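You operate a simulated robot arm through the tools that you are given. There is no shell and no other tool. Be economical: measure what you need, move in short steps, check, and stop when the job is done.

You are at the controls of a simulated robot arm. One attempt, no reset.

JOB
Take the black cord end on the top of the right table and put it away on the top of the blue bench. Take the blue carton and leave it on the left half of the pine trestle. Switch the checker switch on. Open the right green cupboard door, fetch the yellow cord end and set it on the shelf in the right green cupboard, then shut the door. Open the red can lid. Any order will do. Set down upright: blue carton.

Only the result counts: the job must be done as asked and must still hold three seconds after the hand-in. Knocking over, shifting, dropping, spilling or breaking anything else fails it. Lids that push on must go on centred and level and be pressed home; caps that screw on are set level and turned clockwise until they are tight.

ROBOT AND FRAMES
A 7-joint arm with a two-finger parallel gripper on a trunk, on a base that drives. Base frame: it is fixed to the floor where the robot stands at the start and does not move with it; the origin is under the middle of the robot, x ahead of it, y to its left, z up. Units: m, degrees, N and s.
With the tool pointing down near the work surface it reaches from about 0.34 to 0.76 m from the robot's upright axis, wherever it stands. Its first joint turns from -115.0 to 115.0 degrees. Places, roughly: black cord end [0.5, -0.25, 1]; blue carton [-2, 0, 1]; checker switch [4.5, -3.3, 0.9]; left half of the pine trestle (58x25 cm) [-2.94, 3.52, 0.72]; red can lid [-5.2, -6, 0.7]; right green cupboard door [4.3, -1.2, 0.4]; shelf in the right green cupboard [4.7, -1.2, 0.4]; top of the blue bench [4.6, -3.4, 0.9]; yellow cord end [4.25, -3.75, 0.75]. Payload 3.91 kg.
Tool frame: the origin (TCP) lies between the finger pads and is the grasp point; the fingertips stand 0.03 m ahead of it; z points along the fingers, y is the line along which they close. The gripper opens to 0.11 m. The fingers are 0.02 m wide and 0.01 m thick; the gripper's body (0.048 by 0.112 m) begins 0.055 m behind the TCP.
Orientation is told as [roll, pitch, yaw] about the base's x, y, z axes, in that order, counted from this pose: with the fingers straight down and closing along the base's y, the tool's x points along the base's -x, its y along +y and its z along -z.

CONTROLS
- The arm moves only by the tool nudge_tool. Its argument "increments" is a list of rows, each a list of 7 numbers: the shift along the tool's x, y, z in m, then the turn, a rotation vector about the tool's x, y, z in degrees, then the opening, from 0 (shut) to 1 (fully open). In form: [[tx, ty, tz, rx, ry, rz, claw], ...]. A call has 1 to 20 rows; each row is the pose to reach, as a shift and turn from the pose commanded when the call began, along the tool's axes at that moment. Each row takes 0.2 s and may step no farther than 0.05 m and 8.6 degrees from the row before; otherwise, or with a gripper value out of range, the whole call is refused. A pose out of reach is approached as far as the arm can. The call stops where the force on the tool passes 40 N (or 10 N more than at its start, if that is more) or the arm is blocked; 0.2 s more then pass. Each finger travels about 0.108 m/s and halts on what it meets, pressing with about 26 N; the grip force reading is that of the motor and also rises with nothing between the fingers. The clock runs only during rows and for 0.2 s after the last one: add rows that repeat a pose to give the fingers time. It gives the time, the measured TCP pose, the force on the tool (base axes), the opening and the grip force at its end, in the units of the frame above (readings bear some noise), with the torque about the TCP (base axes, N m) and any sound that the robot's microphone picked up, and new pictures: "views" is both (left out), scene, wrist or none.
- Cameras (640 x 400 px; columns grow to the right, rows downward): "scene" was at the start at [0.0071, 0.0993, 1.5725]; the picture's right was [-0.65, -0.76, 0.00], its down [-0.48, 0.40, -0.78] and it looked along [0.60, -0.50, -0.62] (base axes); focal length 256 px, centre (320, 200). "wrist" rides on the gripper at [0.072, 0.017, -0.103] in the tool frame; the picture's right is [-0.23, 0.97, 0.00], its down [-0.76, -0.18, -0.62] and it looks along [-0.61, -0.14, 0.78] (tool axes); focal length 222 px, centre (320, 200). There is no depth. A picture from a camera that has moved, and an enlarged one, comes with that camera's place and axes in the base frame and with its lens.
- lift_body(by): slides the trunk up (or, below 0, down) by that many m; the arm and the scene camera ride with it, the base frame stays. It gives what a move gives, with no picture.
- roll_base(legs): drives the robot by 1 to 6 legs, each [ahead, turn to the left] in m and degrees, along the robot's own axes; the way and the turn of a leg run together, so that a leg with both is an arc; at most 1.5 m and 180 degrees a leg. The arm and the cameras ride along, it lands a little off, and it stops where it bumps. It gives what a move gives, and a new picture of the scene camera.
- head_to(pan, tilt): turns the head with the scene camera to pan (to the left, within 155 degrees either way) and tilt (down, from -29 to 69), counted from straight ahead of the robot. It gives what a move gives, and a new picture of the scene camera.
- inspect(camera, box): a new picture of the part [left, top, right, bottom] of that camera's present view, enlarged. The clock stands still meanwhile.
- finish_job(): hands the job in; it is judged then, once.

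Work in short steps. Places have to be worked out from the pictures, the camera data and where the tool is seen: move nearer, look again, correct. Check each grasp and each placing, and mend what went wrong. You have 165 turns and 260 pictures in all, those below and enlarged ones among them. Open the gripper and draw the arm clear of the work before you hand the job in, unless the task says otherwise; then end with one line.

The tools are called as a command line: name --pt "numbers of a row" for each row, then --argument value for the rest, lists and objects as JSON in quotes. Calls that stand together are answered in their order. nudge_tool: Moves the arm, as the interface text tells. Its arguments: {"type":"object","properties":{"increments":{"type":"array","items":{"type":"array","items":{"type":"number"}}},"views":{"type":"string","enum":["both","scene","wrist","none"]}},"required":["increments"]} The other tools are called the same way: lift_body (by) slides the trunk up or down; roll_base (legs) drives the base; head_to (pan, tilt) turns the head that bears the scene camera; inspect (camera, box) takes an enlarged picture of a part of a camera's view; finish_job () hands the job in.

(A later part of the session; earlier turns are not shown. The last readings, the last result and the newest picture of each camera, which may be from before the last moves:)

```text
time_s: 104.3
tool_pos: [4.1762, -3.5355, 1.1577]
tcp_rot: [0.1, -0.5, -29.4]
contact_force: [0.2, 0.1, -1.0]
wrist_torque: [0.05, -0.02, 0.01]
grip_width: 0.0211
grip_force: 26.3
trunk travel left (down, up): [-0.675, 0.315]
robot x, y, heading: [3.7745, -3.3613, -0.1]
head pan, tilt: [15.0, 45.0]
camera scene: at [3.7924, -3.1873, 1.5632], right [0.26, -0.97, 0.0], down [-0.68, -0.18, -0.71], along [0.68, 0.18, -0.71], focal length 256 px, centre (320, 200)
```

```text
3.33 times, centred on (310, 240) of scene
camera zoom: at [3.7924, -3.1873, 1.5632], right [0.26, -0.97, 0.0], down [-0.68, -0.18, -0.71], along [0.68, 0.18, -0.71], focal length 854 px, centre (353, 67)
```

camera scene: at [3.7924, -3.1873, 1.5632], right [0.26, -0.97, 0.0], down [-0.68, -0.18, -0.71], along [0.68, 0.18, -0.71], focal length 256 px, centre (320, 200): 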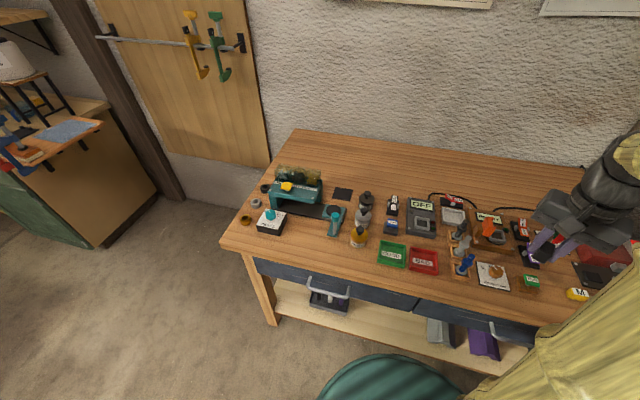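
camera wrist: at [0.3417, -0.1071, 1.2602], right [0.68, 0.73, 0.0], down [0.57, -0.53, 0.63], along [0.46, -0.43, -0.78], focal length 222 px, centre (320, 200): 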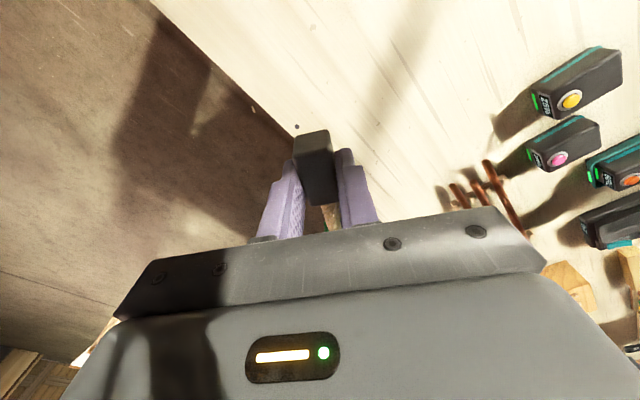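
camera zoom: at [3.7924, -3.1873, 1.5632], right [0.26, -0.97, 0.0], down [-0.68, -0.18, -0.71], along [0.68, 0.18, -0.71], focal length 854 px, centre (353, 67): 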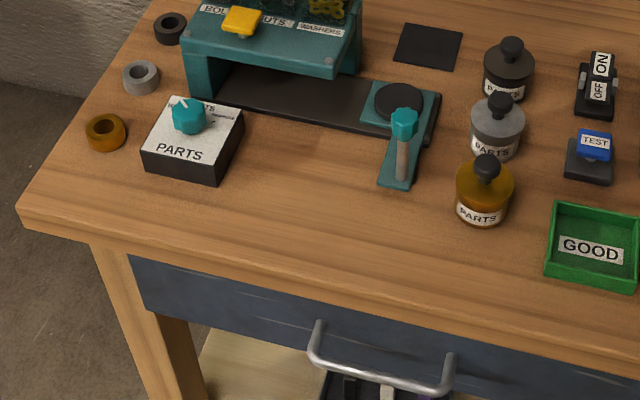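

That "M" block is the yellow cord end, on the bench at ≈(4.26,-3.77). The bench top is ≈0.875. Now I swing the black cord to above (4.245,-3.02), yaw -90.

nudge_tool --pt "0.016 0.04 0 0 0 5.05 0" --pt "0.032 0.08 0 0 0 10.1 0" --pt "0.048 0.12 0 0 0 15.15 0" --pt "0.064 0.161 0 0 0 20.2 0" --pt "0.08 0.201 0 0 0 25.25 0" --pt "0.0965 0.2415 0 0 0 30.3 0" --pt "0.1125 0.282 0 0 0 35.35 0" --pt "0.1287 0.322 0 0 0 40.4 0" --pt "0.1448 0.362 0 0 0 45.45 0" --pt "0.161 0.4025 0 0 0 50.5 0" --pt "0.177 0.443 0 0 0 55.5 0" --pt "0.193 0.483 0 0 0 60.6 0" --pt "0.193 0.483 0.03 0 0 60.6 0" --pt "0.193 0.483 0.06 0 0 60.6 0" --pt "0.193 0.483 0.1 0 0 60.6 0" --pt "0.193 0.483 0.12 0 0 60.6 0" --pt "0.193 0.483 0.12 0 0 60.6 0"

```text
time_s: 107.9
tool_pos: [4.2455, -3.0206, 1.0373]
tcp_rot: [0.6, -0.2, -89.9]
contact_force: [0.2, 0.5, 0.1]
wrist_torque: [-0.01, 0.0, -0.02]
grip_width: 0.0212
grip_force: 25.9
trunk travel left (down, up): [-0.675, 0.315]
robot x, y, heading: [3.7735, -3.3609, 0.2]
head pan, tilt: [15.0, 45.0]
camera scene: at [3.7923, -3.1871, 1.5632], right [0.26, -0.97, 0.0], down [-0.68, -0.18, -0.71], along [0.68, 0.18, -0.71], focal length 256 px, centre (320, 200)
camera wrist: at [4.2617, -2.9468, 1.139], right [0.97, -0.23, 0.01], down [-0.18, -0.76, 0.62], along [-0.13, -0.61, -0.78], focal length 222 px, centre (320, 200)
```

scene: 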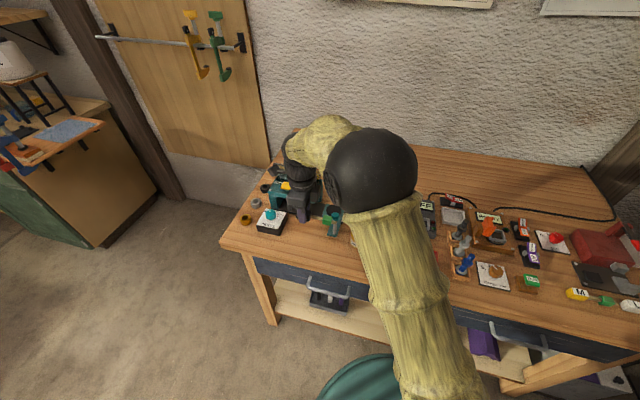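
wrist: 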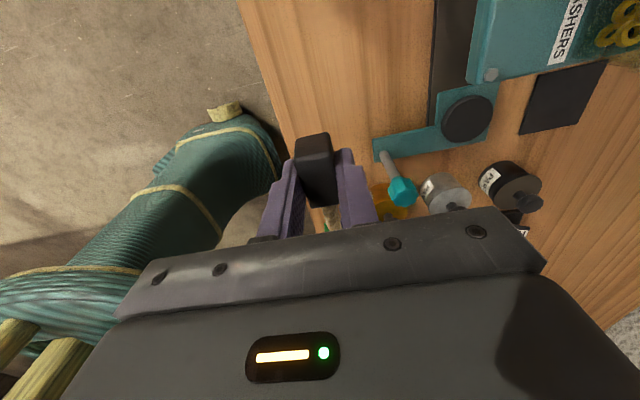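

The block sits over the bench front strip, clear of the lever. Lower until light contact.

nudge_tool --pt "0 0 0.04 0 0 0 0" --pt "0 0 0.08 0 0 0 0" --pt "0 0 0.105 0 0 0 0" --pt "0 0 0.11 0 0 0 0" --pt "0 0 0.115 0 0 0 0" --pt "0 0 0.119 0 0 0 0" --pt "0 0 0.123 0 0 0 0" --views "wrist"

```text
time_s: 109.5
tool_pos: [4.2483, -3.0206, 0.9136]
tcp_rot: [0.5, -0.3, -89.8]
contact_force: [-0.6, 0.2, 0.4]
wrist_torque: [0.02, 0.0, 0.04]
grip_width: 0.0213
grip_force: 26.2
trunk travel left (down, up): [-0.675, 0.315]
robot x, y, heading: [3.7728, -3.3607, 0.1]
head pan, tilt: [15.0, 45.0]
camera wrist: at [4.263, -2.9473, 1.0158], right [0.97, -0.23, 0.01], down [-0.18, -0.76, 0.62], along [-0.13, -0.61, -0.78], focal length 222 px, centre (320, 200)
```

wrist: 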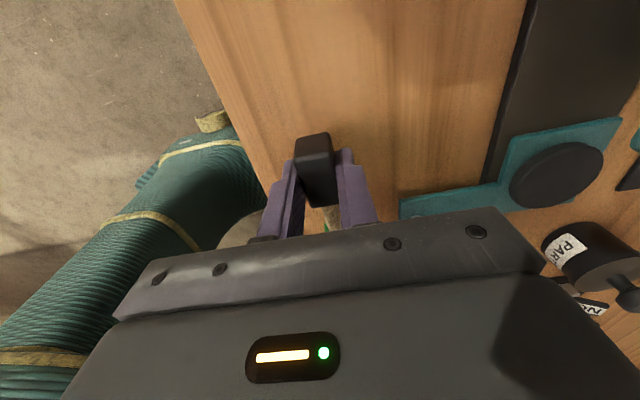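

No contact yet; continue down in small steps.

nudge_tool --pt "0 0 0.005 0 0 0 0" --pt "0 0 0.01 0 0 0 0" --pt "0 0 0.014 0 0 0 0" --pt "0 0 0.018 0 0 0 0" --pt "0 0 0.022 0 0 0 0" --pt "0 0 0.026 0 0 0 0" --pt "0 0 0.03 0 0 0 0" --pt "0 0 0.034 0 0 0 0" --pt "0 0 0.038 0 0 0 0" --pt "0 0 0.042 0 0 0 0" --views "wrist"

```text
time_s: 111.1
tool_pos: [4.2466, -3.0194, 0.8902]
tcp_rot: [0.8, 0.2, -89.9]
contact_force: [-7.5, -6.3, 18.9]
wrist_torque: [-0.68, 0.51, 0.02]
grip_width: 0.0214
grip_force: 25.0
trunk travel left (down, up): [-0.675, 0.315]
robot x, y, heading: [3.7703, -3.3647, 0.2]
head pan, tilt: [15.0, 45.0]
stopped in row 8: the force on the tool passed its limit at 45 N (the readings are from after the stop); the commanded pose is now the measured one
camera wrist: at [4.262, -2.9475, 0.9934], right [0.97, -0.23, 0.01], down [-0.19, -0.76, 0.62], along [-0.13, -0.6, -0.79], focal length 222 px, centre (320, 200)
```

wrist: 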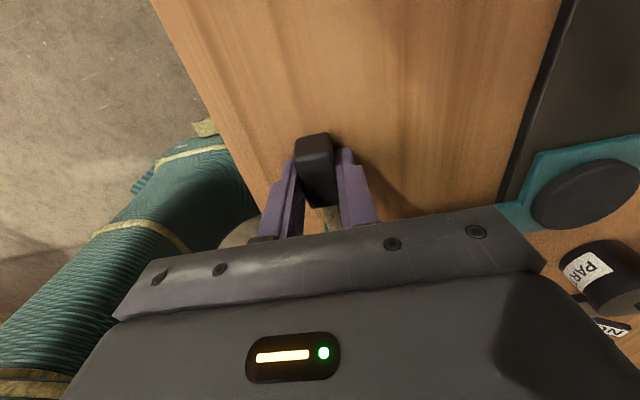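

Contact: the bench top is ≈0.858. Relax 2 mm, open modestly and rise.

nudge_tool --pt "0 0 -0.003 0 0 0 0" --pt "0 0 -0.003 0 0 0 0.3" --pt "0 0 -0.003 0 0 0 0.45" --pt "0 0 -0.003 0 0 0 0.45" --pt "0 0 -0.03 0 0 0 0.45" --pt "0 0 -0.07 0 0 0 0.45" --pt "0 0 -0.11 0 0 0 0.45" --pt "0 0 -0.15 0 0 0 0.45" --pt "0 0 -0.2 0 0 0 0.45" --pt "0 0 -0.25 0 0 0 0.45" --pt "0 0 -0.25 0 0 0 0.45" --views "wrist"

```text
time_s: 113.5
tool_pos: [4.245, -3.0197, 1.1394]
tcp_rot: [0.9, 0.1, -89.9]
contact_force: [0.0, -0.1, -0.5]
wrist_torque: [0.02, -0.02, -0.02]
grip_width: 0.0499
grip_force: 0.1
trunk travel left (down, up): [-0.675, 0.315]
robot x, y, heading: [3.7783, -3.3612, -0.0]
head pan, tilt: [15.0, 45.0]
camera wrist: at [4.26, -2.9467, 1.2419], right [0.97, -0.23, 0.01], down [-0.18, -0.76, 0.62], along [-0.13, -0.61, -0.78], focal length 222 px, centre (320, 200)
```

wrist: 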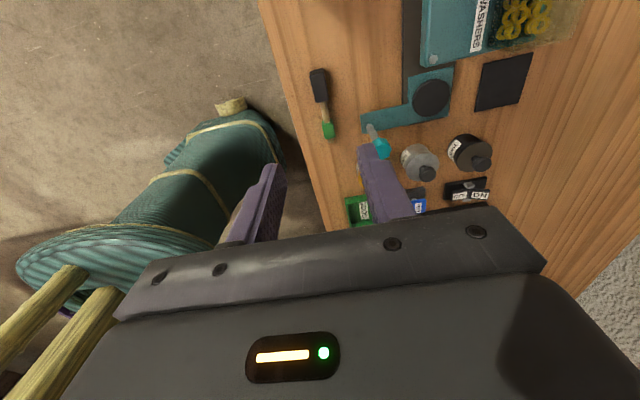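

Black cord set down. Next I move closed fingers above the ON end of the rocker (≈4.487,-3.281) at yaw 0 to look closely.

nudge_tool --pt "-0.022 0.02 0 0 0 -7.5 0.3" --pt "-0.044 0.04 0 0 0 -15 0" --pt "-0.065 0.06 0 0 0 -22.5 0" --pt "-0.087 0.08 0 0 0 -30 0" --pt "-0.109 0.1 0 0 0 -37.5 0" --pt "-0.13 0.12 0 0 0 -45 0" --pt "-0.152 0.141 0 0 0 -52.5 0" --pt "-0.174 0.161 0 0 0 -60 0" --pt "-0.196 0.181 0 0 0 -67.5 0" --pt "-0.217 0.201 0 0 0 -75 0" --pt "-0.239 0.221 0.02 0 0 -82.5 0" --pt "-0.261 0.242 0.04 0 0 -90 0" --pt "-0.261 0.242 0.07 0 0 -90 0" --pt "-0.261 0.242 0.1 0 0 -90 0" --pt "-0.261 0.242 0.1 0 0 -90 0"

inspect --camera "wrist" --box '[240, 60, 400, 200]'

```text
time_s: 116.7
tool_pos: [4.4885, -3.2802, 1.0397]
tcp_rot: [0.2, -0.8, 0.1]
contact_force: [0.0, 0.1, -0.1]
wrist_torque: [-0.05, -0.05, -0.01]
grip_width: 0.0001
grip_force: 26.3
trunk travel left (down, up): [-0.675, 0.315]
robot x, y, heading: [3.7725, -3.3633, 0.1]
head pan, tilt: [15.0, 45.0]
camera scene: at [3.7923, -3.1873, 1.5632], right [0.26, -0.97, 0.0], down [-0.68, -0.18, -0.71], along [0.68, 0.18, -0.71], focal length 256 px, centre (320, 200)
camera wrist: at [4.4149, -3.2629, 1.1418], right [0.23, 0.97, 0.0], down [0.75, -0.18, 0.63], along [0.62, -0.14, -0.77], focal length 222 px, centre (320, 200)
```

scene: 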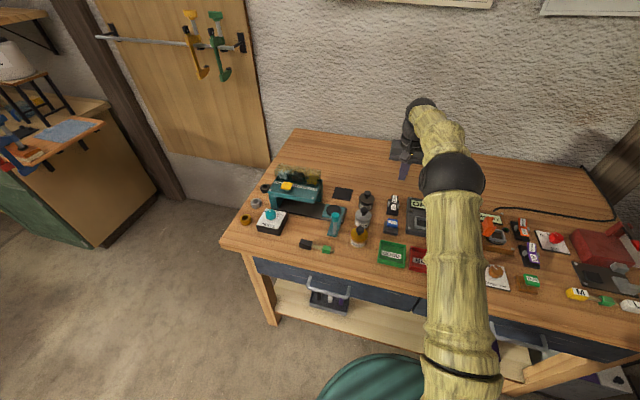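
wrist: 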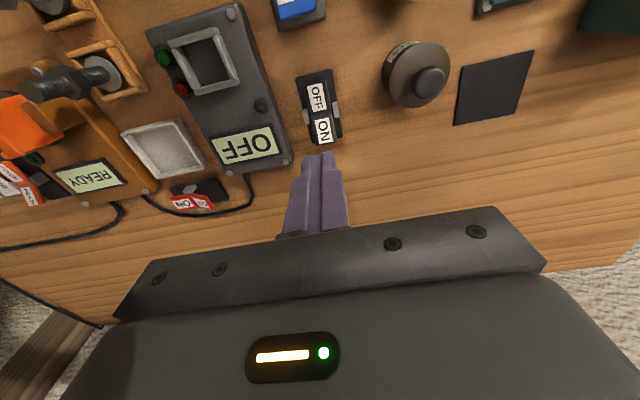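

```text
2.86 times, centred on (320, 130) of wrist
camera zoom: at [4.4149, -3.2629, 1.1418], right [0.23, 0.97, 0.0], down [0.75, -0.18, 0.63], along [0.62, -0.14, -0.77], focal length 635 px, centre (320, 400)
```

zoom: 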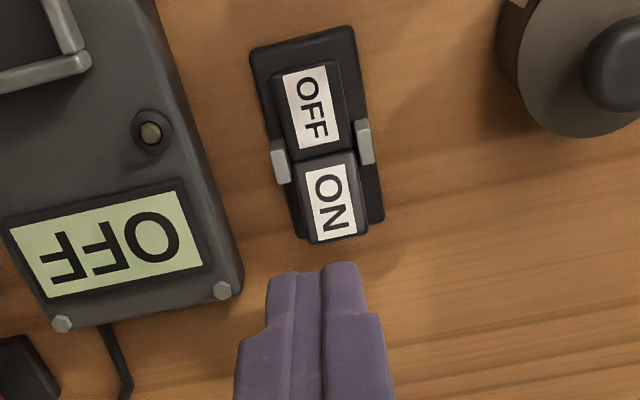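

ON plate centre triangulates to (4.52,-3.281,0.88) – at reach limit, so I roll 0.08 m ahead first.

roll_base --legs '[[0.08, 0]]'

```text
time_s: 117.8
tool_pos: [4.5701, -3.2802, 1.0393]
tcp_rot: [0.1, -0.7, 0.1]
contact_force: [0.4, -0.5, -0.6]
wrist_torque: [0.01, 0.02, -0.01]
grip_width: 0.0001
grip_force: 25.5
trunk travel left (down, up): [-0.675, 0.315]
robot x, y, heading: [3.8528, -3.3644, 0.1]
head pan, tilt: [15.0, 45.0]
camera scene: at [3.8741, -3.187, 1.5631], right [0.26, -0.97, 0.0], down [-0.68, -0.18, -0.71], along [0.68, 0.18, -0.71], focal length 256 px, centre (320, 200)
```

scene: 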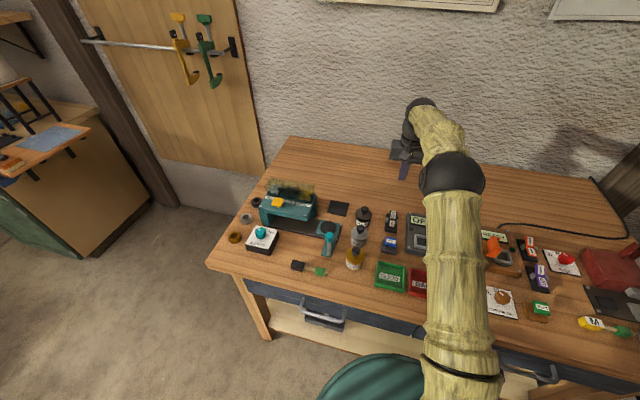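

Move to x=4.525 and descend to tip just above the plate, check.

nudge_tool --pt "0.02 0 0.02 0 0 0 0" --pt "0.045 0 0.04 0 0 0 0" --pt "0.045 0 0.08 0 0 0 0" --pt "0.045 0 0.105 0 0 0 0" --pt "0.045 0 0.105 0 0 0 0" --views "wrist"

inspect --camera "wrist" --box '[260, 80, 380, 200]'

```text
time_s: 119.0
tool_pos: [4.5248, -3.2802, 0.934]
tcp_rot: [0.1, -0.9, 0.1]
contact_force: [0.4, 0.3, 0.4]
wrist_torque: [-0.02, -0.03, 0.03]
grip_width: 0.0002
grip_force: 25.9
trunk travel left (down, up): [-0.675, 0.315]
robot x, y, heading: [3.8531, -3.3625, 0.1]
head pan, tilt: [15.0, 45.0]
camera wrist: at [4.4518, -3.2628, 1.0365], right [0.23, 0.97, 0.0], down [0.75, -0.18, 0.63], along [0.62, -0.14, -0.77], focal length 222 px, centre (320, 200)
```

wrist: 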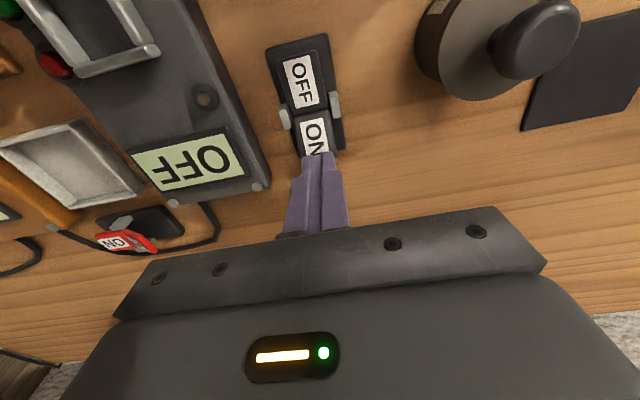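

```text
3.33 times, centred on (320, 140) of wrist
camera zoom: at [4.4518, -3.2628, 1.0365], right [0.23, 0.97, 0.0], down [0.75, -0.18, 0.63], along [0.62, -0.14, -0.77], focal length 740 px, centre (320, 400)
```

zoom: 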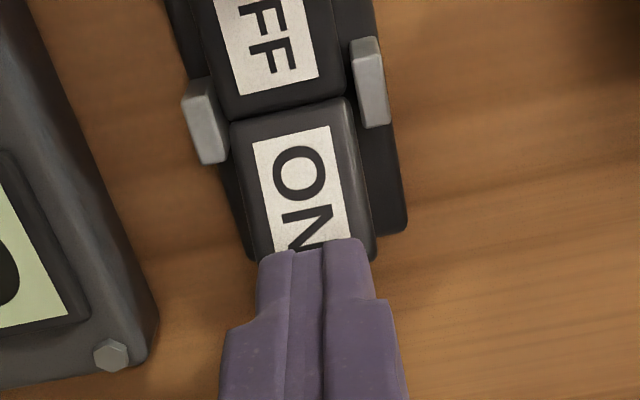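

Aligned over the ON end. Shift 5 mm toward the pivot and press down.

nudge_tool --pt "0.005 0 0.01 0 0 0 0" --pt "0.005 0 0.02 0 0 0 0" --pt "0.005 0 0.028 0 0 0 0" --pt "0.005 0 0.036 0 0 0 0" --pt "0.005 0 0.042 0 0 0 0" --views "wrist"

```text
time_s: 119.9
tool_pos: [4.5222, -3.2804, 0.9147]
tcp_rot: [0.2, -1.5, 0.1]
contact_force: [-9.0, -1.4, 19.5]
wrist_torque: [-0.09, 0.43, -0.03]
grip_width: 0.0
grip_force: 26.1
trunk travel left (down, up): [-0.675, 0.315]
robot x, y, heading: [3.8516, -3.3607, 0.1]
head pan, tilt: [15.0, 45.0]
stopped in row 4: the force on the tool passed its limit at 48 N (the readings are from after the stop); the commanded pose is now the measured one
camera wrist: at [4.4467, -3.263, 1.016], right [0.23, 0.97, 0.01], down [0.74, -0.18, 0.64], along [0.63, -0.14, -0.77], focal length 222 px, centre (320, 200)
```

wrist: 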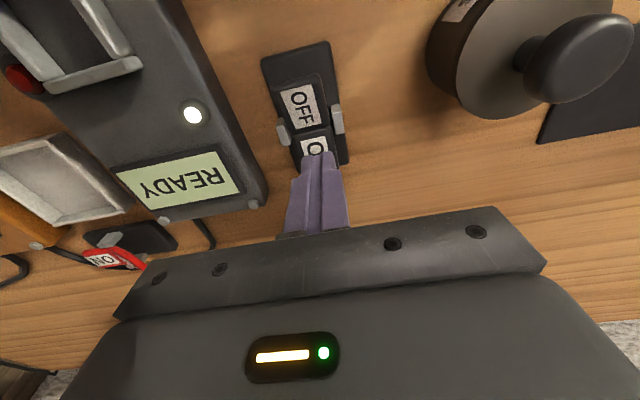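

The display reads READY: checker on. Now up and over to the yellow cord at ≈(4.283,-3.795), yaw -90, fingers opening.

nudge_tool --pt "0 0 -0.05 0 0 0 0" --pt "0 0 -0.1 0 0 0 0" --pt "0 0 -0.15 0 0 0 0" --pt "0 0 -0.19 0 0 0 0" --pt "0.02 -0.043 -0.19 0 0 7.5 0" --pt "0.04 -0.086 -0.19 0 0 15 0" --pt "0.06 -0.129 -0.19 0 0 22.5 0" --pt "0.08 -0.172 -0.19 0 0 30 0" --pt "0.1 -0.215 -0.19 0 0 37.5 0" --pt "0.12 -0.258 -0.19 0 0 45 0.2" --pt "0.14 -0.3 -0.19 0 0 52.5 0.5" --pt "0.16 -0.343 -0.19 0 0 60 0.7" --pt "0.18 -0.386 -0.19 0 0 67.5 0.7" --pt "0.2 -0.429 -0.19 0 0 75 0.7" --pt "0.22 -0.472 -0.19 0 0 82.5 0.7" --pt "0.239 -0.515 -0.19 0 0 90 0.7" --pt "0.239 -0.515 -0.19 0 0 90 0.7" --views "wrist"

inspect --camera "wrist" --box '[240, 40, 400, 200]'

```text
time_s: 123.5
tool_pos: [4.2823, -3.7948, 1.0954]
tcp_rot: [1.4, 0.2, -89.9]
contact_force: [-0.2, 0.0, 0.5]
wrist_torque: [0.02, -0.03, 0.04]
grip_width: 0.077
grip_force: 0.1
trunk travel left (down, up): [-0.675, 0.315]
robot x, y, heading: [3.8523, -3.3624, -0.1]
head pan, tilt: [15.0, 45.0]
camera wrist: at [4.2961, -3.7223, 1.1982], right [0.97, -0.23, 0.02], down [-0.19, -0.76, 0.62], along [-0.12, -0.6, -0.79], focal length 222 px, centre (320, 200)
```

wrist: 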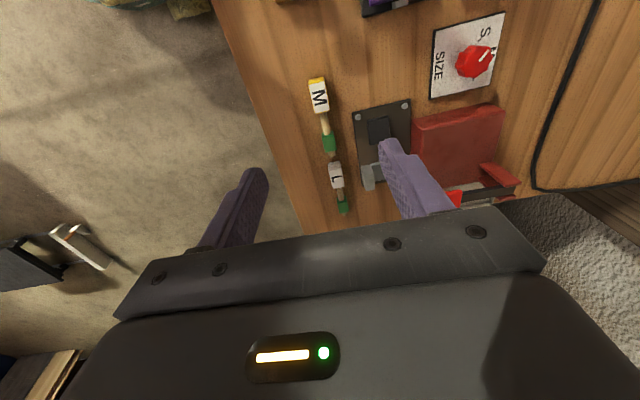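

```text
2.50 times, centred on (320, 120) of wrist
camera zoom: at [4.2961, -3.7223, 1.1982], right [0.97, -0.23, 0.02], down [-0.19, -0.76, 0.62], along [-0.12, -0.6, -0.79], focal length 555 px, centre (320, 400)
```

zoom: 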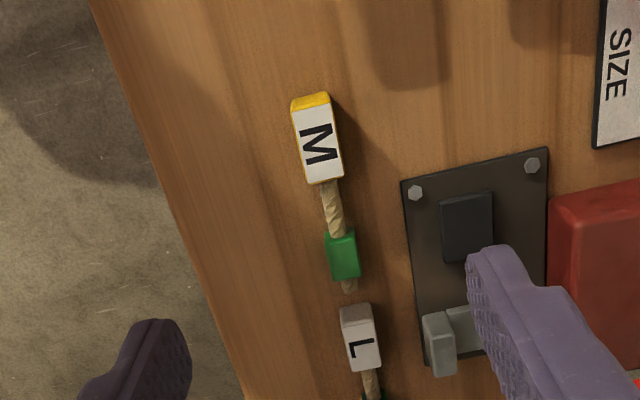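

Block centre ≈(4.286,-3.794), axis along y. Narrow the opening to 0.05 (clear of the plate), level, descend and grip.

nudge_tool --pt "0 0.004 0.03 0 -1.4 0 0.45" --pt "0 0.004 0.07 0 -1.4 0 0.45" --pt "0 0.004 0.11 0 -1.4 0 0.45" --pt "0 0.004 0.15 0 -1.4 0 0.45" --pt "0 0.004 0.18 0 -1.4 0 0.45" --pt "0 0.004 0.195 0 -1.4 0 0.45" --pt "0 0.004 0.202 0 -1.4 0 0.45" --pt "0 0.004 0.202 0 -1.4 0 0.2" --pt "0 0.004 0.202 0 -1.4 0 0" --pt "0 0.004 0.202 0 -1.4 0 0" --pt "0 0.004 0.202 0 -1.4 0 0" --pt "0 0.004 0.199 0 -1.4 0 0" --pt "0 0.004 0.19 0 -1.4 0 0" --pt "0 0.004 0.18 0 -1.4 0 0" --views "wrist"

```text
time_s: 126.5
tool_pos: [4.2892, -3.7967, 0.9158]
tcp_rot: [1.4, -1.3, -89.9]
contact_force: [0.3, -0.3, -1.6]
wrist_torque: [0.02, -0.01, -0.03]
grip_width: 0.0209
grip_force: 26.1
trunk travel left (down, up): [-0.675, 0.315]
robot x, y, heading: [3.8498, -3.3635, 0.1]
head pan, tilt: [15.0, 45.0]
camera wrist: at [4.304, -3.7206, 1.0163], right [0.97, -0.23, 0.03], down [-0.19, -0.75, 0.64], along [-0.12, -0.62, -0.77], focal length 222 px, centre (320, 200)
```

wrist: 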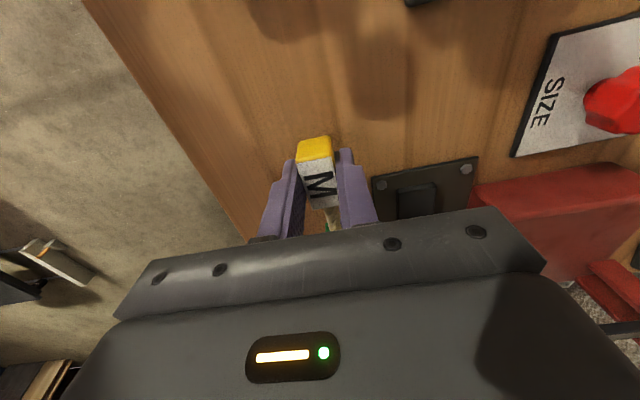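

Grip works, but the cupboard door must be opened first with an empty hand; I set the cord back down here and go open the door.

nudge_tool --pt "0 0 0.01 0 0 0 0" --pt "0 0 0.02 0 0 0 0" --pt "0 0 0.023 0 0 0 0" --pt "0 0 0.023 0 0 0 0.3" --pt "0 0 0.023 0 0 0 0.42" --pt "0 0 0.023 0 0 0 0.42" --pt "0 0 -0.02 0 0 0 0.42" --pt "0 0 -0.06 0 0 0 0.42" --pt "0 0 -0.1 0.7 0.7 0 0.42" --pt "0 0 -0.14 1.4 1.3 0 0.42" --pt "0 0 -0.18 1.4 1.3 0 0.42" --pt "0 0 -0.22 1.4 1.3 0 0.42" --pt "0 0 -0.22 1.4 1.3 0 0.42" --views "wrist"

```text
time_s: 129.3
tool_pos: [4.2842, -3.7889, 1.134]
tcp_rot: [0.0, 0.1, -89.9]
contact_force: [0.1, 0.0, -0.4]
wrist_torque: [0.01, -0.03, -0.02]
grip_width: 0.0462
grip_force: 0.1
trunk travel left (down, up): [-0.675, 0.315]
robot x, y, heading: [3.8529, -3.3621, 0.2]
head pan, tilt: [15.0, 45.0]
camera wrist: at [4.3018, -3.7168, 1.2373], right [0.97, -0.23, 0.0], down [-0.18, -0.76, 0.62], along [-0.14, -0.61, -0.78], focal length 222 px, centre (320, 200)
```

wrist: 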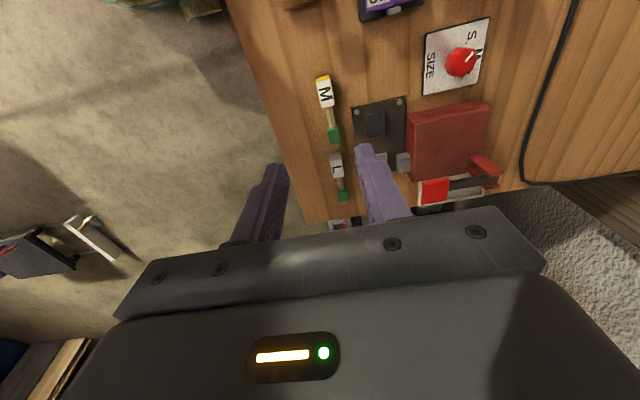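

Cord is back on the bench. I now back off, and drive to the green cupboard (handle on its left edge ≈(4.3,-0.94,0.5), hinge right).

roll_base --legs '[[-0.6, 0], [0, 90], [1.2, 0], [1.05, 0], [0, -90]]'

head_to --pan -5 --tilt 45

```text
time_s: 157.0
tool_pos: [3.6845, -1.5465, 1.1334]
tcp_rot: [0.0, 0.1, -91.3]
contact_force: [0.9, 0.7, -0.1]
wrist_torque: [-0.02, 0.0, 0.0]
grip_width: 0.0461
grip_force: 0.1
trunk travel left (down, up): [-0.675, 0.315]
robot x, y, heading: [3.2639, -1.1088, -1.4]
head pan, tilt: [15.0, 45.0]
camera scene: at [3.2875, -0.9336, 1.5632], right [0.24, -0.97, 0.0], down [-0.69, -0.17, -0.71], along [0.69, 0.17, -0.71], focal length 256 px, centre (320, 200)
```

scene: 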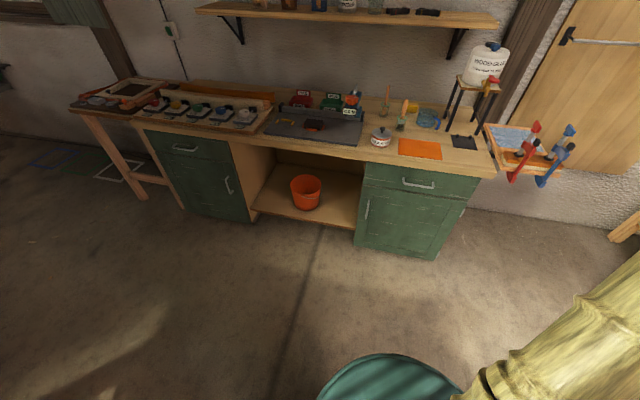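

```text
time_s: 157.8
tool_pos: [3.6859, -1.5451, 1.1339]
tcp_rot: [0.0, 0.1, -91.2]
contact_force: [-0.6, -0.8, -0.2]
wrist_torque: [-0.05, 0.0, -0.01]
grip_width: 0.0461
grip_force: 0.0
trunk travel left (down, up): [-0.675, 0.315]
robot x, y, heading: [3.2636, -1.1074, -1.3]
head pan, tilt: [-5.0, 45.0]
camera scene: at [3.2894, -0.9617, 1.5632], right [-0.11, -0.99, 0.0], down [-0.7, 0.08, -0.71], along [0.7, -0.08, -0.71], focal length 256 px, centre (320, 200)
```

scene: 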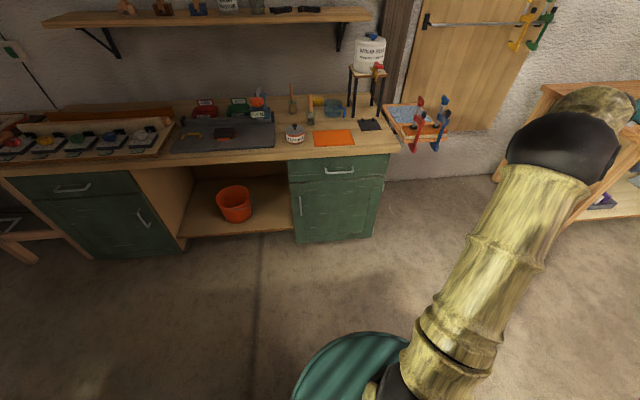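

Zoom on the right cupboard door.

inspect --camera "scene" --box '[270, 130, 410, 250]'

```text
3.33 times, centred on (340, 190) of scene
camera zoom: at [3.2894, -0.9617, 1.5632], right [-0.11, -0.99, 0.0], down [-0.7, 0.08, -0.71], along [0.7, -0.08, -0.71], focal length 854 px, centre (253, 233)
```

zoom: 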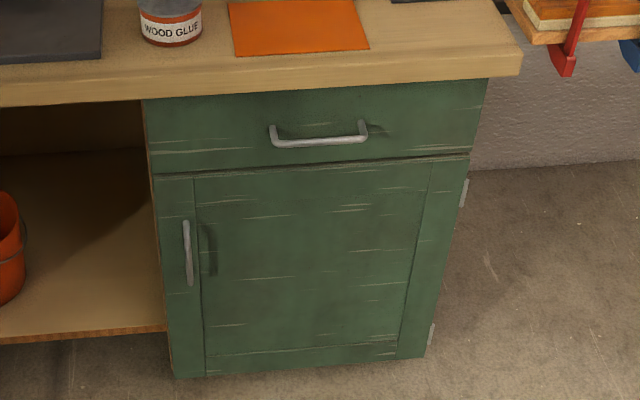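

Door front x≈4.32; vertical bar handle at ≈(4.285,-0.961), z 0.45–0.60, hinges right. I shift the base to ≈(3.5,-0.85) and lower the trunk.

roll_base --legs '[[0, 50], [0.35, 0], [0, -48.7]]'

lift_body --by -0.5

```text
time_s: 166.8
tool_pos: [3.926, -1.2737, 1.1349]
tcp_rot: [0.0, 0.1, -89.8]
contact_force: [-0.6, 0.7, -0.3]
wrist_torque: [0.0, 0.01, 0.04]
grip_width: 0.0465
grip_force: 0.0
trunk travel left (down, up): [-0.675, 0.315]
robot x, y, heading: [3.4951, -0.8485, 0.2]
head pan, tilt: [-5.0, 45.0]
camera scene: at [3.5158, -0.6996, 1.5632], right [-0.08, -1.0, 0.0], down [-0.7, 0.06, -0.71], along [0.7, -0.06, -0.71], focal length 256 px, centre (320, 200)
```

scene: 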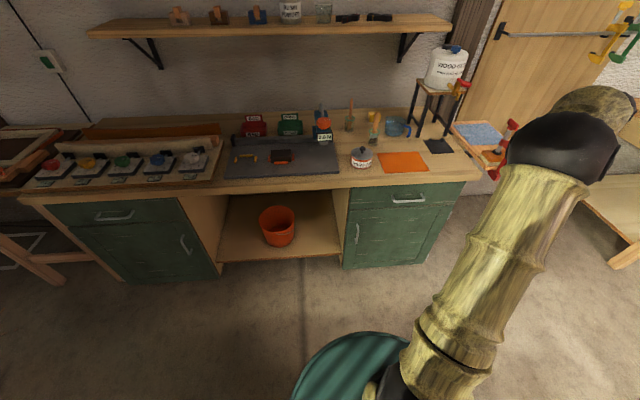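

```text
refused: -0.5 is not a number from -0.4 to 0.4
```

Lower the trunk in two steps, then bring the tool ahead at yaw 0.

lift_body --by -0.4

nudge_tool --pt "0.027 0.002 0 0 0 -7.5 0.5" --pt "0.054 0.004 0 0 0 -15 0.5" --pt "0.081 0.006 0 0 0 -22.5 0.5" --pt "0.108 0.008 0 0 0 -30 0.5" --pt "0.135 0.01 0 0 0 -37.5 0.5" --pt "0.162 0.012 0 0 0 -45 0.5" --pt "0.189 0.014 0 0 0 -52.5 0.5" --pt "0.216 0.016 0 0 0 -60 0.5" --pt "0.243 0.018 0 0 0 -67.5 0.5" --pt "0.27 0.02 0 0 0 -75 0.5" --pt "0.297 0.022 0 0 0 -82.5 0.5" --pt "0.32 0.024 0 0 0 -89.8 0.5" --pt "0.32 0.024 0 0 0 -89.8 0.5" --views "none"

```text
time_s: 170.6
tool_pos: [3.9266, -1.273, 0.7339]
tcp_rot: [0.1, 0.1, -89.7]
contact_force: [-0.5, -0.7, 0.2]
wrist_torque: [0.02, 0.0, 0.03]
grip_width: 0.0463
grip_force: 0.0
trunk travel left (down, up): [-0.275, 0.715]
robot x, y, heading: [3.4945, -0.8495, 0.1]
head pan, tilt: [-5.0, 45.0]
```

```text
time_s: 173.4
tool_pos: [3.9487, -0.9516, 0.7345]
tcp_rot: [0.1, -0.1, 0.2]
contact_force: [-0.4, 0.7, -0.3]
wrist_torque: [0.01, -0.03, -0.01]
grip_width: 0.0551
grip_force: 0.0
trunk travel left (down, up): [-0.275, 0.715]
robot x, y, heading: [3.4959, -0.8463, 0.1]
head pan, tilt: [-5.0, 45.0]
```

Now pitch the tool up to horizontal (fingers toward +x), at TCP ≈(4.08,-0.955,0.62).

nudge_tool --pt "-0.012 0 0.01 0 -8.2 0 0.5" --pt "-0.024 0 0.02 0 -16.4 0 0.5" --pt "-0.036 0 0.03 0 -24.6 0 0.5" --pt "-0.048 0 0.04 0 -32.8 0 0.5" --pt "-0.06 0 0.05 0 -41 0 0.5" --pt "-0.072 0 0.06 0 -49.2 0 0.5" --pt "-0.084 0 0.07 0 -57.4 0 0.5" --pt "-0.096 0 0.08 0 -65.6 0 0.5" --pt "-0.108 0 0.09 0 -73.8 0 0.5" --pt "-0.12 0 0.1 0 -82 0 0.5" --pt "-0.13 0 0.115 0 -90 0 0.5" --pt "-0.13 0 0.115 0 -90 0 0.5"

```text
time_s: 176.0
tool_pos: [4.079, -0.9543, 0.6196]
tcp_rot: [128.2, -89.9, -128.2]
contact_force: [-0.5, 0.4, 0.1]
wrist_torque: [0.03, 0.02, 0.02]
grip_width: 0.0549
grip_force: 0.0
trunk travel left (down, up): [-0.275, 0.715]
robot x, y, heading: [3.4943, -0.8475, 0.1]
head pan, tilt: [-5.0, 45.0]
camera scene: at [3.5157, -0.6995, 1.1632], right [-0.08, -1.0, 0.0], down [-0.7, 0.06, -0.71], along [0.7, -0.06, -0.71], focal length 256 px, centre (320, 200)
camera wrist: at [3.9761, -0.9361, 0.5463], right [0.0, 0.97, 0.23], down [-0.62, -0.18, 0.76], along [0.78, -0.14, 0.61], focal length 222 px, centre (320, 200)
```

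scene: 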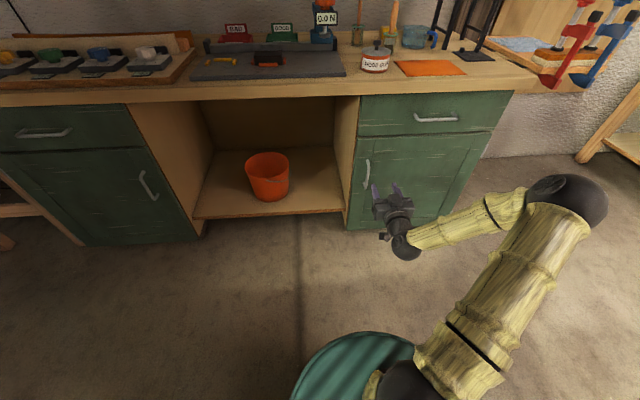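
wrist: 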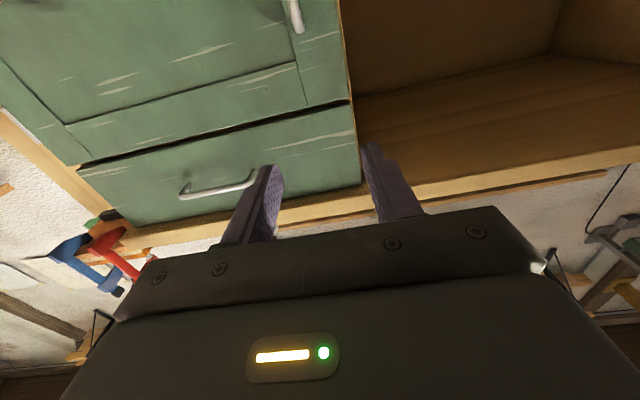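

Bar handle ≈(4.285,-0.96), z 0.45–0.57. Lower to z 0.51 and advance to x 4.18, then look.

nudge_tool --pt "0.04 -0.002 0 0 0 0 0.6" --pt "0.08 -0.004 0.02 0 0 0 0.6" --pt "0.11 -0.006 0.05 0 0 0 0.6" --pt "0.11 -0.006 0.09 0 0 0 0.6" --pt "0.11 -0.006 0.1 0 0 0 0.6" --pt "0.11 -0.006 0.1 0 0 0 0.6"

inspect --camera "scene" --box '[320, 100, 460, 240]'

```text
time_s: 177.4
tool_pos: [4.1799, -0.9584, 0.5082]
tcp_rot: [50.1, -89.9, -50.1]
contact_force: [0.7, -0.4, -0.6]
wrist_torque: [0.02, 0.0, 0.04]
grip_width: 0.0659
grip_force: 0.0
trunk travel left (down, up): [-0.275, 0.715]
robot x, y, heading: [3.4957, -0.8505, 0.3]
head pan, tilt: [-5.0, 45.0]
camera scene: at [3.5157, -0.6995, 1.1632], right [-0.08, -1.0, 0.0], down [-0.7, 0.06, -0.71], along [0.7, -0.06, -0.71], focal length 256 px, centre (320, 200)
camera wrist: at [4.0755, -0.9414, 0.4352], right [0.0, 0.97, 0.23], down [-0.62, -0.18, 0.76], along [0.78, -0.14, 0.61], focal length 222 px, centre (320, 200)
```

scene: 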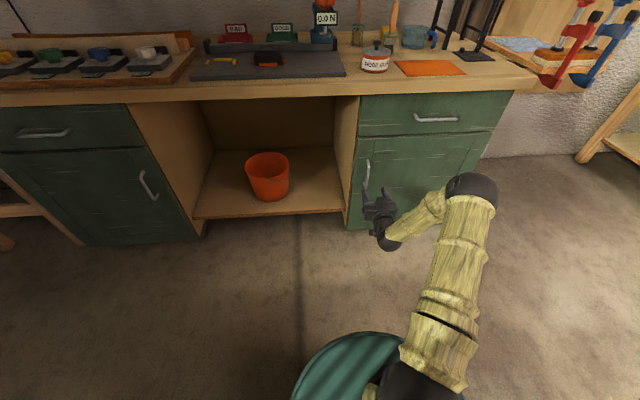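
wrist: 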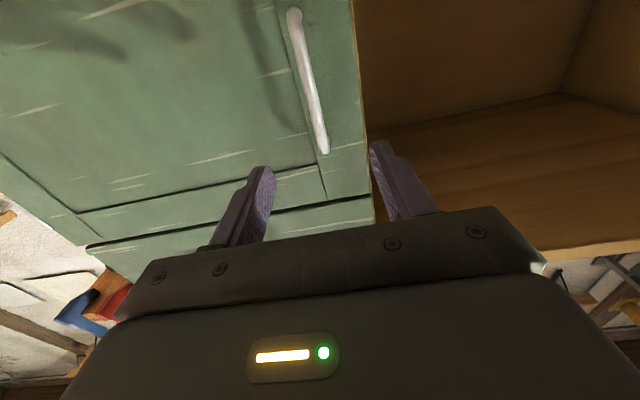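

```text
2.86 times, centred on (390, 170) of scene
camera zoom: at [3.5157, -0.6995, 1.1632], right [-0.08, -1.0, 0.0], down [-0.7, 0.06, -0.71], along [0.7, -0.06, -0.71], focal length 732 px, centre (120, 286)
```

zoom: 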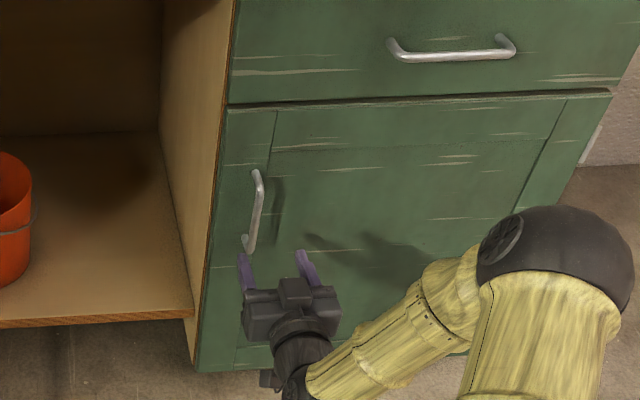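

Bar z spans ≈0.42–0.54. Lower to 0.485 and advance around it, stopping on contact.

nudge_tool --pt "0.023 -0.002 0 0 0 0 0.6" --pt "0.023 -0.002 0.03 0 0 0 0.6" --pt "0.023 -0.002 0.05 0 0 0 0.6" --pt "0.023 -0.002 0.07 0 0 0 0.6" --pt "0.023 -0.002 0.085 0 0 0 0.6" --pt "0.023 -0.002 0.095 0 0 0 0.6" --pt "0.023 -0.002 0.1 0 0 0 0.6"

```text
time_s: 179.0
tool_pos: [4.2786, -0.9613, 0.4865]
tcp_rot: [70.9, -89.9, -71.0]
contact_force: [-0.4, -0.1, 0.8]
wrist_torque: [-0.01, 0.02, 0.0]
grip_width: 0.0662
grip_force: 0.0
trunk travel left (down, up): [-0.275, 0.715]
robot x, y, heading: [3.4926, -0.8497, 0.3]
head pan, tilt: [-5.0, 45.0]
camera scene: at [3.5157, -0.6995, 1.1632], right [-0.08, -1.0, 0.0], down [-0.7, 0.06, -0.71], along [0.7, -0.06, -0.71], focal length 256 px, centre (320, 200)
camera wrist: at [4.1758, -0.9438, 0.4129], right [0.0, 0.97, 0.23], down [-0.62, -0.18, 0.76], along [0.78, -0.14, 0.61], focal length 222 px, centre (320, 200)
```

scene: 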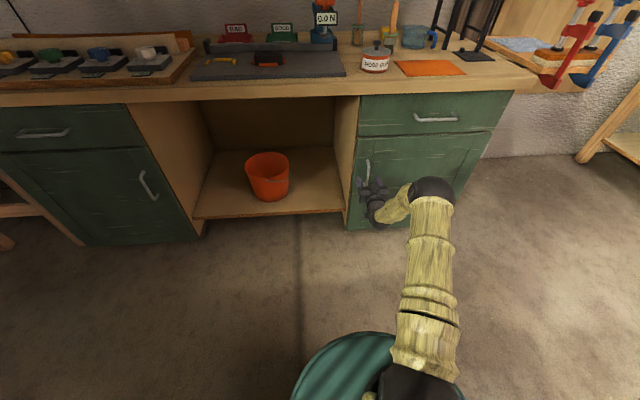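
wrist: 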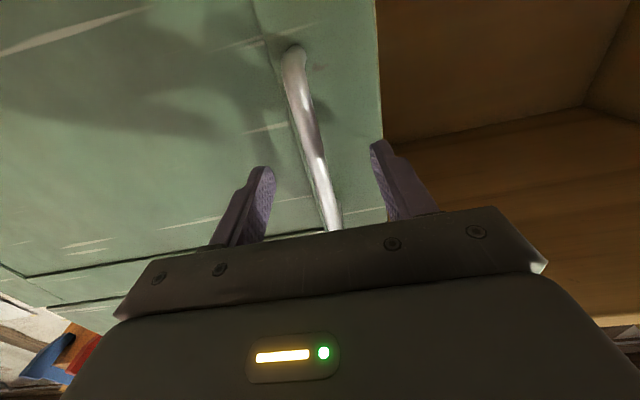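

The bar is between the fingers. Close on it.

nudge_tool --pt "0 0 0.005 0 0 0 0.3" --pt "0 0 0.005 0 0 0 0" --pt "0 0 0.005 0 0 0 0" --pt "0 0 0.005 0 0 0 0" --pt "0 0 0.005 0 0 0 0" --views "wrist"

```text
time_s: 180.2
tool_pos: [4.2843, -0.9624, 0.4856]
tcp_rot: [50.5, -89.9, -50.6]
contact_force: [-0.7, -2.7, 0.1]
wrist_torque: [-0.05, 0.21, -0.06]
grip_width: 0.0117
grip_force: 45.1
trunk travel left (down, up): [-0.275, 0.715]
robot x, y, heading: [3.4969, -0.846, 0.2]
head pan, tilt: [-5.0, 45.0]
camera wrist: at [4.1807, -0.9442, 0.413], right [0.0, 0.97, 0.23], down [-0.62, -0.18, 0.76], along [0.78, -0.14, 0.61], focal length 222 px, centre (320, 200)
```

wrist: 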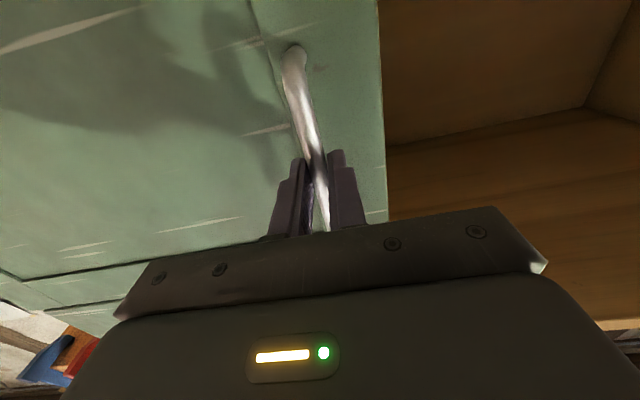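

Gripped. Pull along the hinge arc to 20° with partial wrist rotation.

nudge_tool --pt "0 -0.003 -0.0445 -4 0 0 0" --pt "0 -0.0155 -0.088 -8 0 0 0" --pt "0 -0.029 -0.131 -12 0 0 0" --pt "0 -0.046 -0.172 -16 0 0 0"

```text
time_s: 181.2
tool_pos: [4.1134, -1.0139, 0.4866]
tcp_rot: [13.5, -90.1, 1.7]
contact_force: [13.7, -27.4, 1.2]
wrist_torque: [-0.1, 0.49, -0.61]
grip_width: 0.0116
grip_force: 44.8
trunk travel left (down, up): [-0.275, 0.715]
robot x, y, heading: [3.4941, -0.8462, 0.2]
head pan, tilt: [-5.0, 45.0]
camera scene: at [3.517, -0.7007, 1.1633], right [-0.09, -1.0, 0.0], down [-0.71, 0.06, -0.71], along [0.7, -0.06, -0.71], focal length 256 px, centre (320, 200)
camera wrist: at [4.0085, -1.023, 0.4131], right [-0.26, 0.94, 0.23], down [-0.55, -0.34, 0.76], along [0.79, 0.07, 0.61], focal length 222 px, centre (320, 200)
```

scene: 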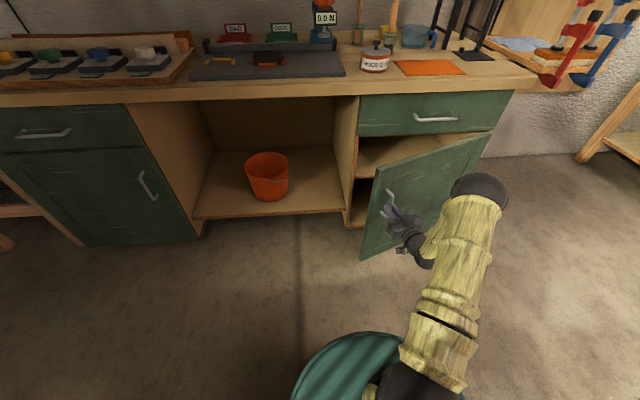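
wrist: 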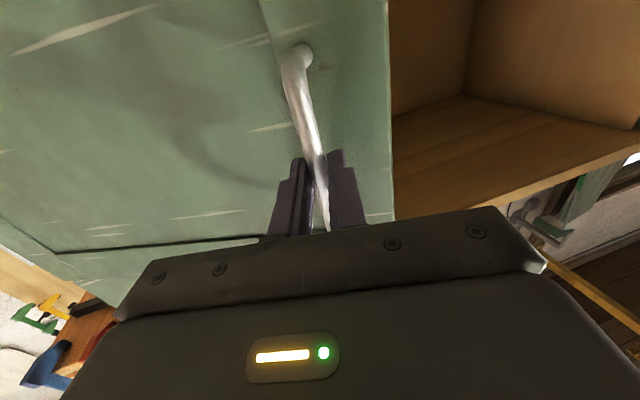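

The door opens; the force shows the radius is a bit smaller (≈0.43). I continue on the corrected arc to about 60°.

nudge_tool --pt "0 -0.0177 -0.0442 -5 0 0 0" --pt "0 -0.0348 -0.086 -10 0 0 0" --pt "0 -0.0563 -0.1258 -15 0 0 0" --pt "0 -0.0818 -0.1633 -20 0 0 0" --pt "0 -0.1111 -0.1977 -25 0 0 0" --pt "0 -0.1437 -0.2289 -30 0 0 0"

```text
time_s: 182.0
tool_pos: [4.0064, -1.0871, 0.4866]
tcp_rot: [110.9, -89.4, -78.8]
contact_force: [-1.7, 5.7, 6.2]
wrist_torque: [-0.65, -0.09, 0.23]
grip_width: 0.0118
grip_force: 45.1
trunk travel left (down, up): [-0.275, 0.715]
robot x, y, heading: [3.4957, -0.8458, 0.2]
head pan, tilt: [-5.0, 45.0]
stopped in row 4: the force on the tool passed its limit at 51 N (the readings are from after the stop); the commanded pose is now the measured one
camera scene: at [3.5155, -0.6984, 1.1631], right [-0.08, -1.0, 0.0], down [-0.7, 0.06, -0.71], along [0.7, -0.06, -0.71], focal length 256 px, centre (320, 200)
camera wrist: at [3.9103, -1.1269, 0.4126], right [-0.52, 0.82, 0.24], down [-0.43, -0.49, 0.76], along [0.74, 0.29, 0.61], focal length 222 px, centre (320, 200)
```

scene: 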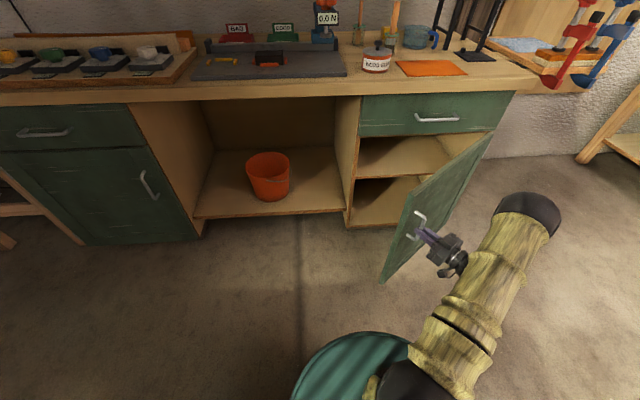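
wrist: 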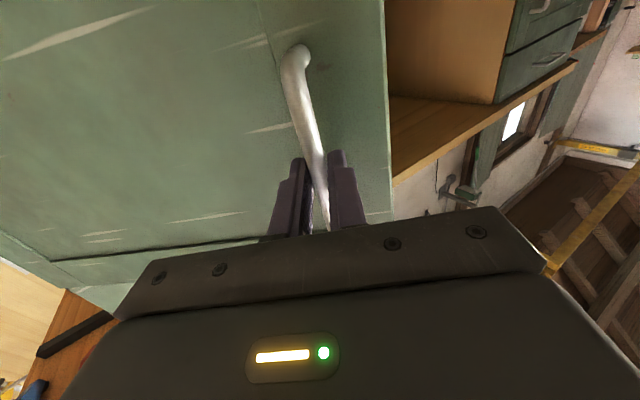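

Refit gives R≈0.47, currently ≈38° open. Continue along it to ~73°.

nudge_tool --pt "0 -0.0099 -0.0424 -4.5 0 0 0" --pt "0 -0.0228 -0.0814 -9 0 0 0" --pt "0 -0.0391 -0.1193 -13.5 0 0 0" --pt "0 -0.0586 -0.1555 -18 0 0 0" --pt "0 -0.0812 -0.1899 -22.5 0 0 0" --pt "0 -0.1066 -0.2222 -27 0 0 0" --pt "0 -0.1348 -0.2522 -31 0 0 0"

```text
time_s: 183.4
tool_pos: [3.8778, -1.2835, 0.484]
tcp_rot: [98.8, -88.7, -41.6]
contact_force: [-5.7, 2.6, 8.4]
wrist_torque: [-0.57, -0.75, 0.11]
grip_width: 0.012
grip_force: 44.9
trunk travel left (down, up): [-0.275, 0.715]
robot x, y, heading: [3.4914, -0.8503, 0.5]
head pan, tilt: [-5.0, 45.0]
stopped in row 6: the force on the tool passed its limit at 98 N (the readings are from after the stop); the commanded pose is now the measured one
camera scene: at [3.5149, -0.6984, 1.1627], right [-0.08, -1.0, 0.0], down [-0.7, 0.06, -0.71], along [0.7, -0.06, -0.71], focal length 256 px, centre (320, 200)
camera wrist: at [3.8063, -1.3601, 0.41], right [-0.81, 0.52, 0.25], down [-0.18, -0.63, 0.76], along [0.55, 0.57, 0.61], focal length 222 px, centre (320, 200)
```

scene: 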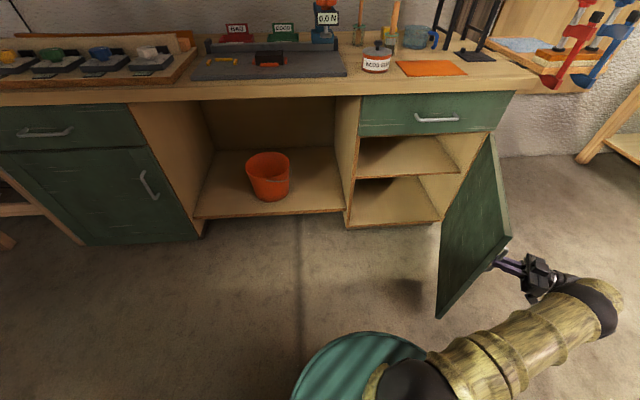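
wrist: 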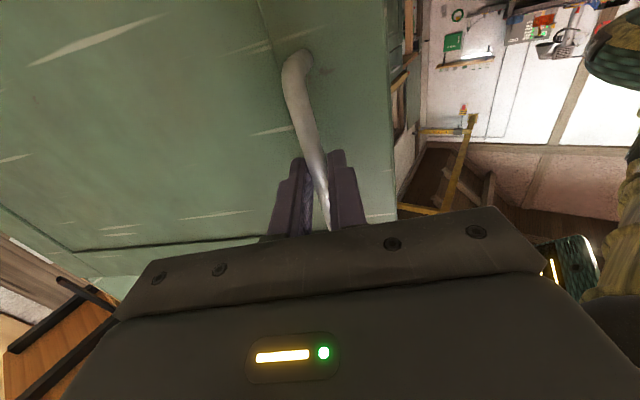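

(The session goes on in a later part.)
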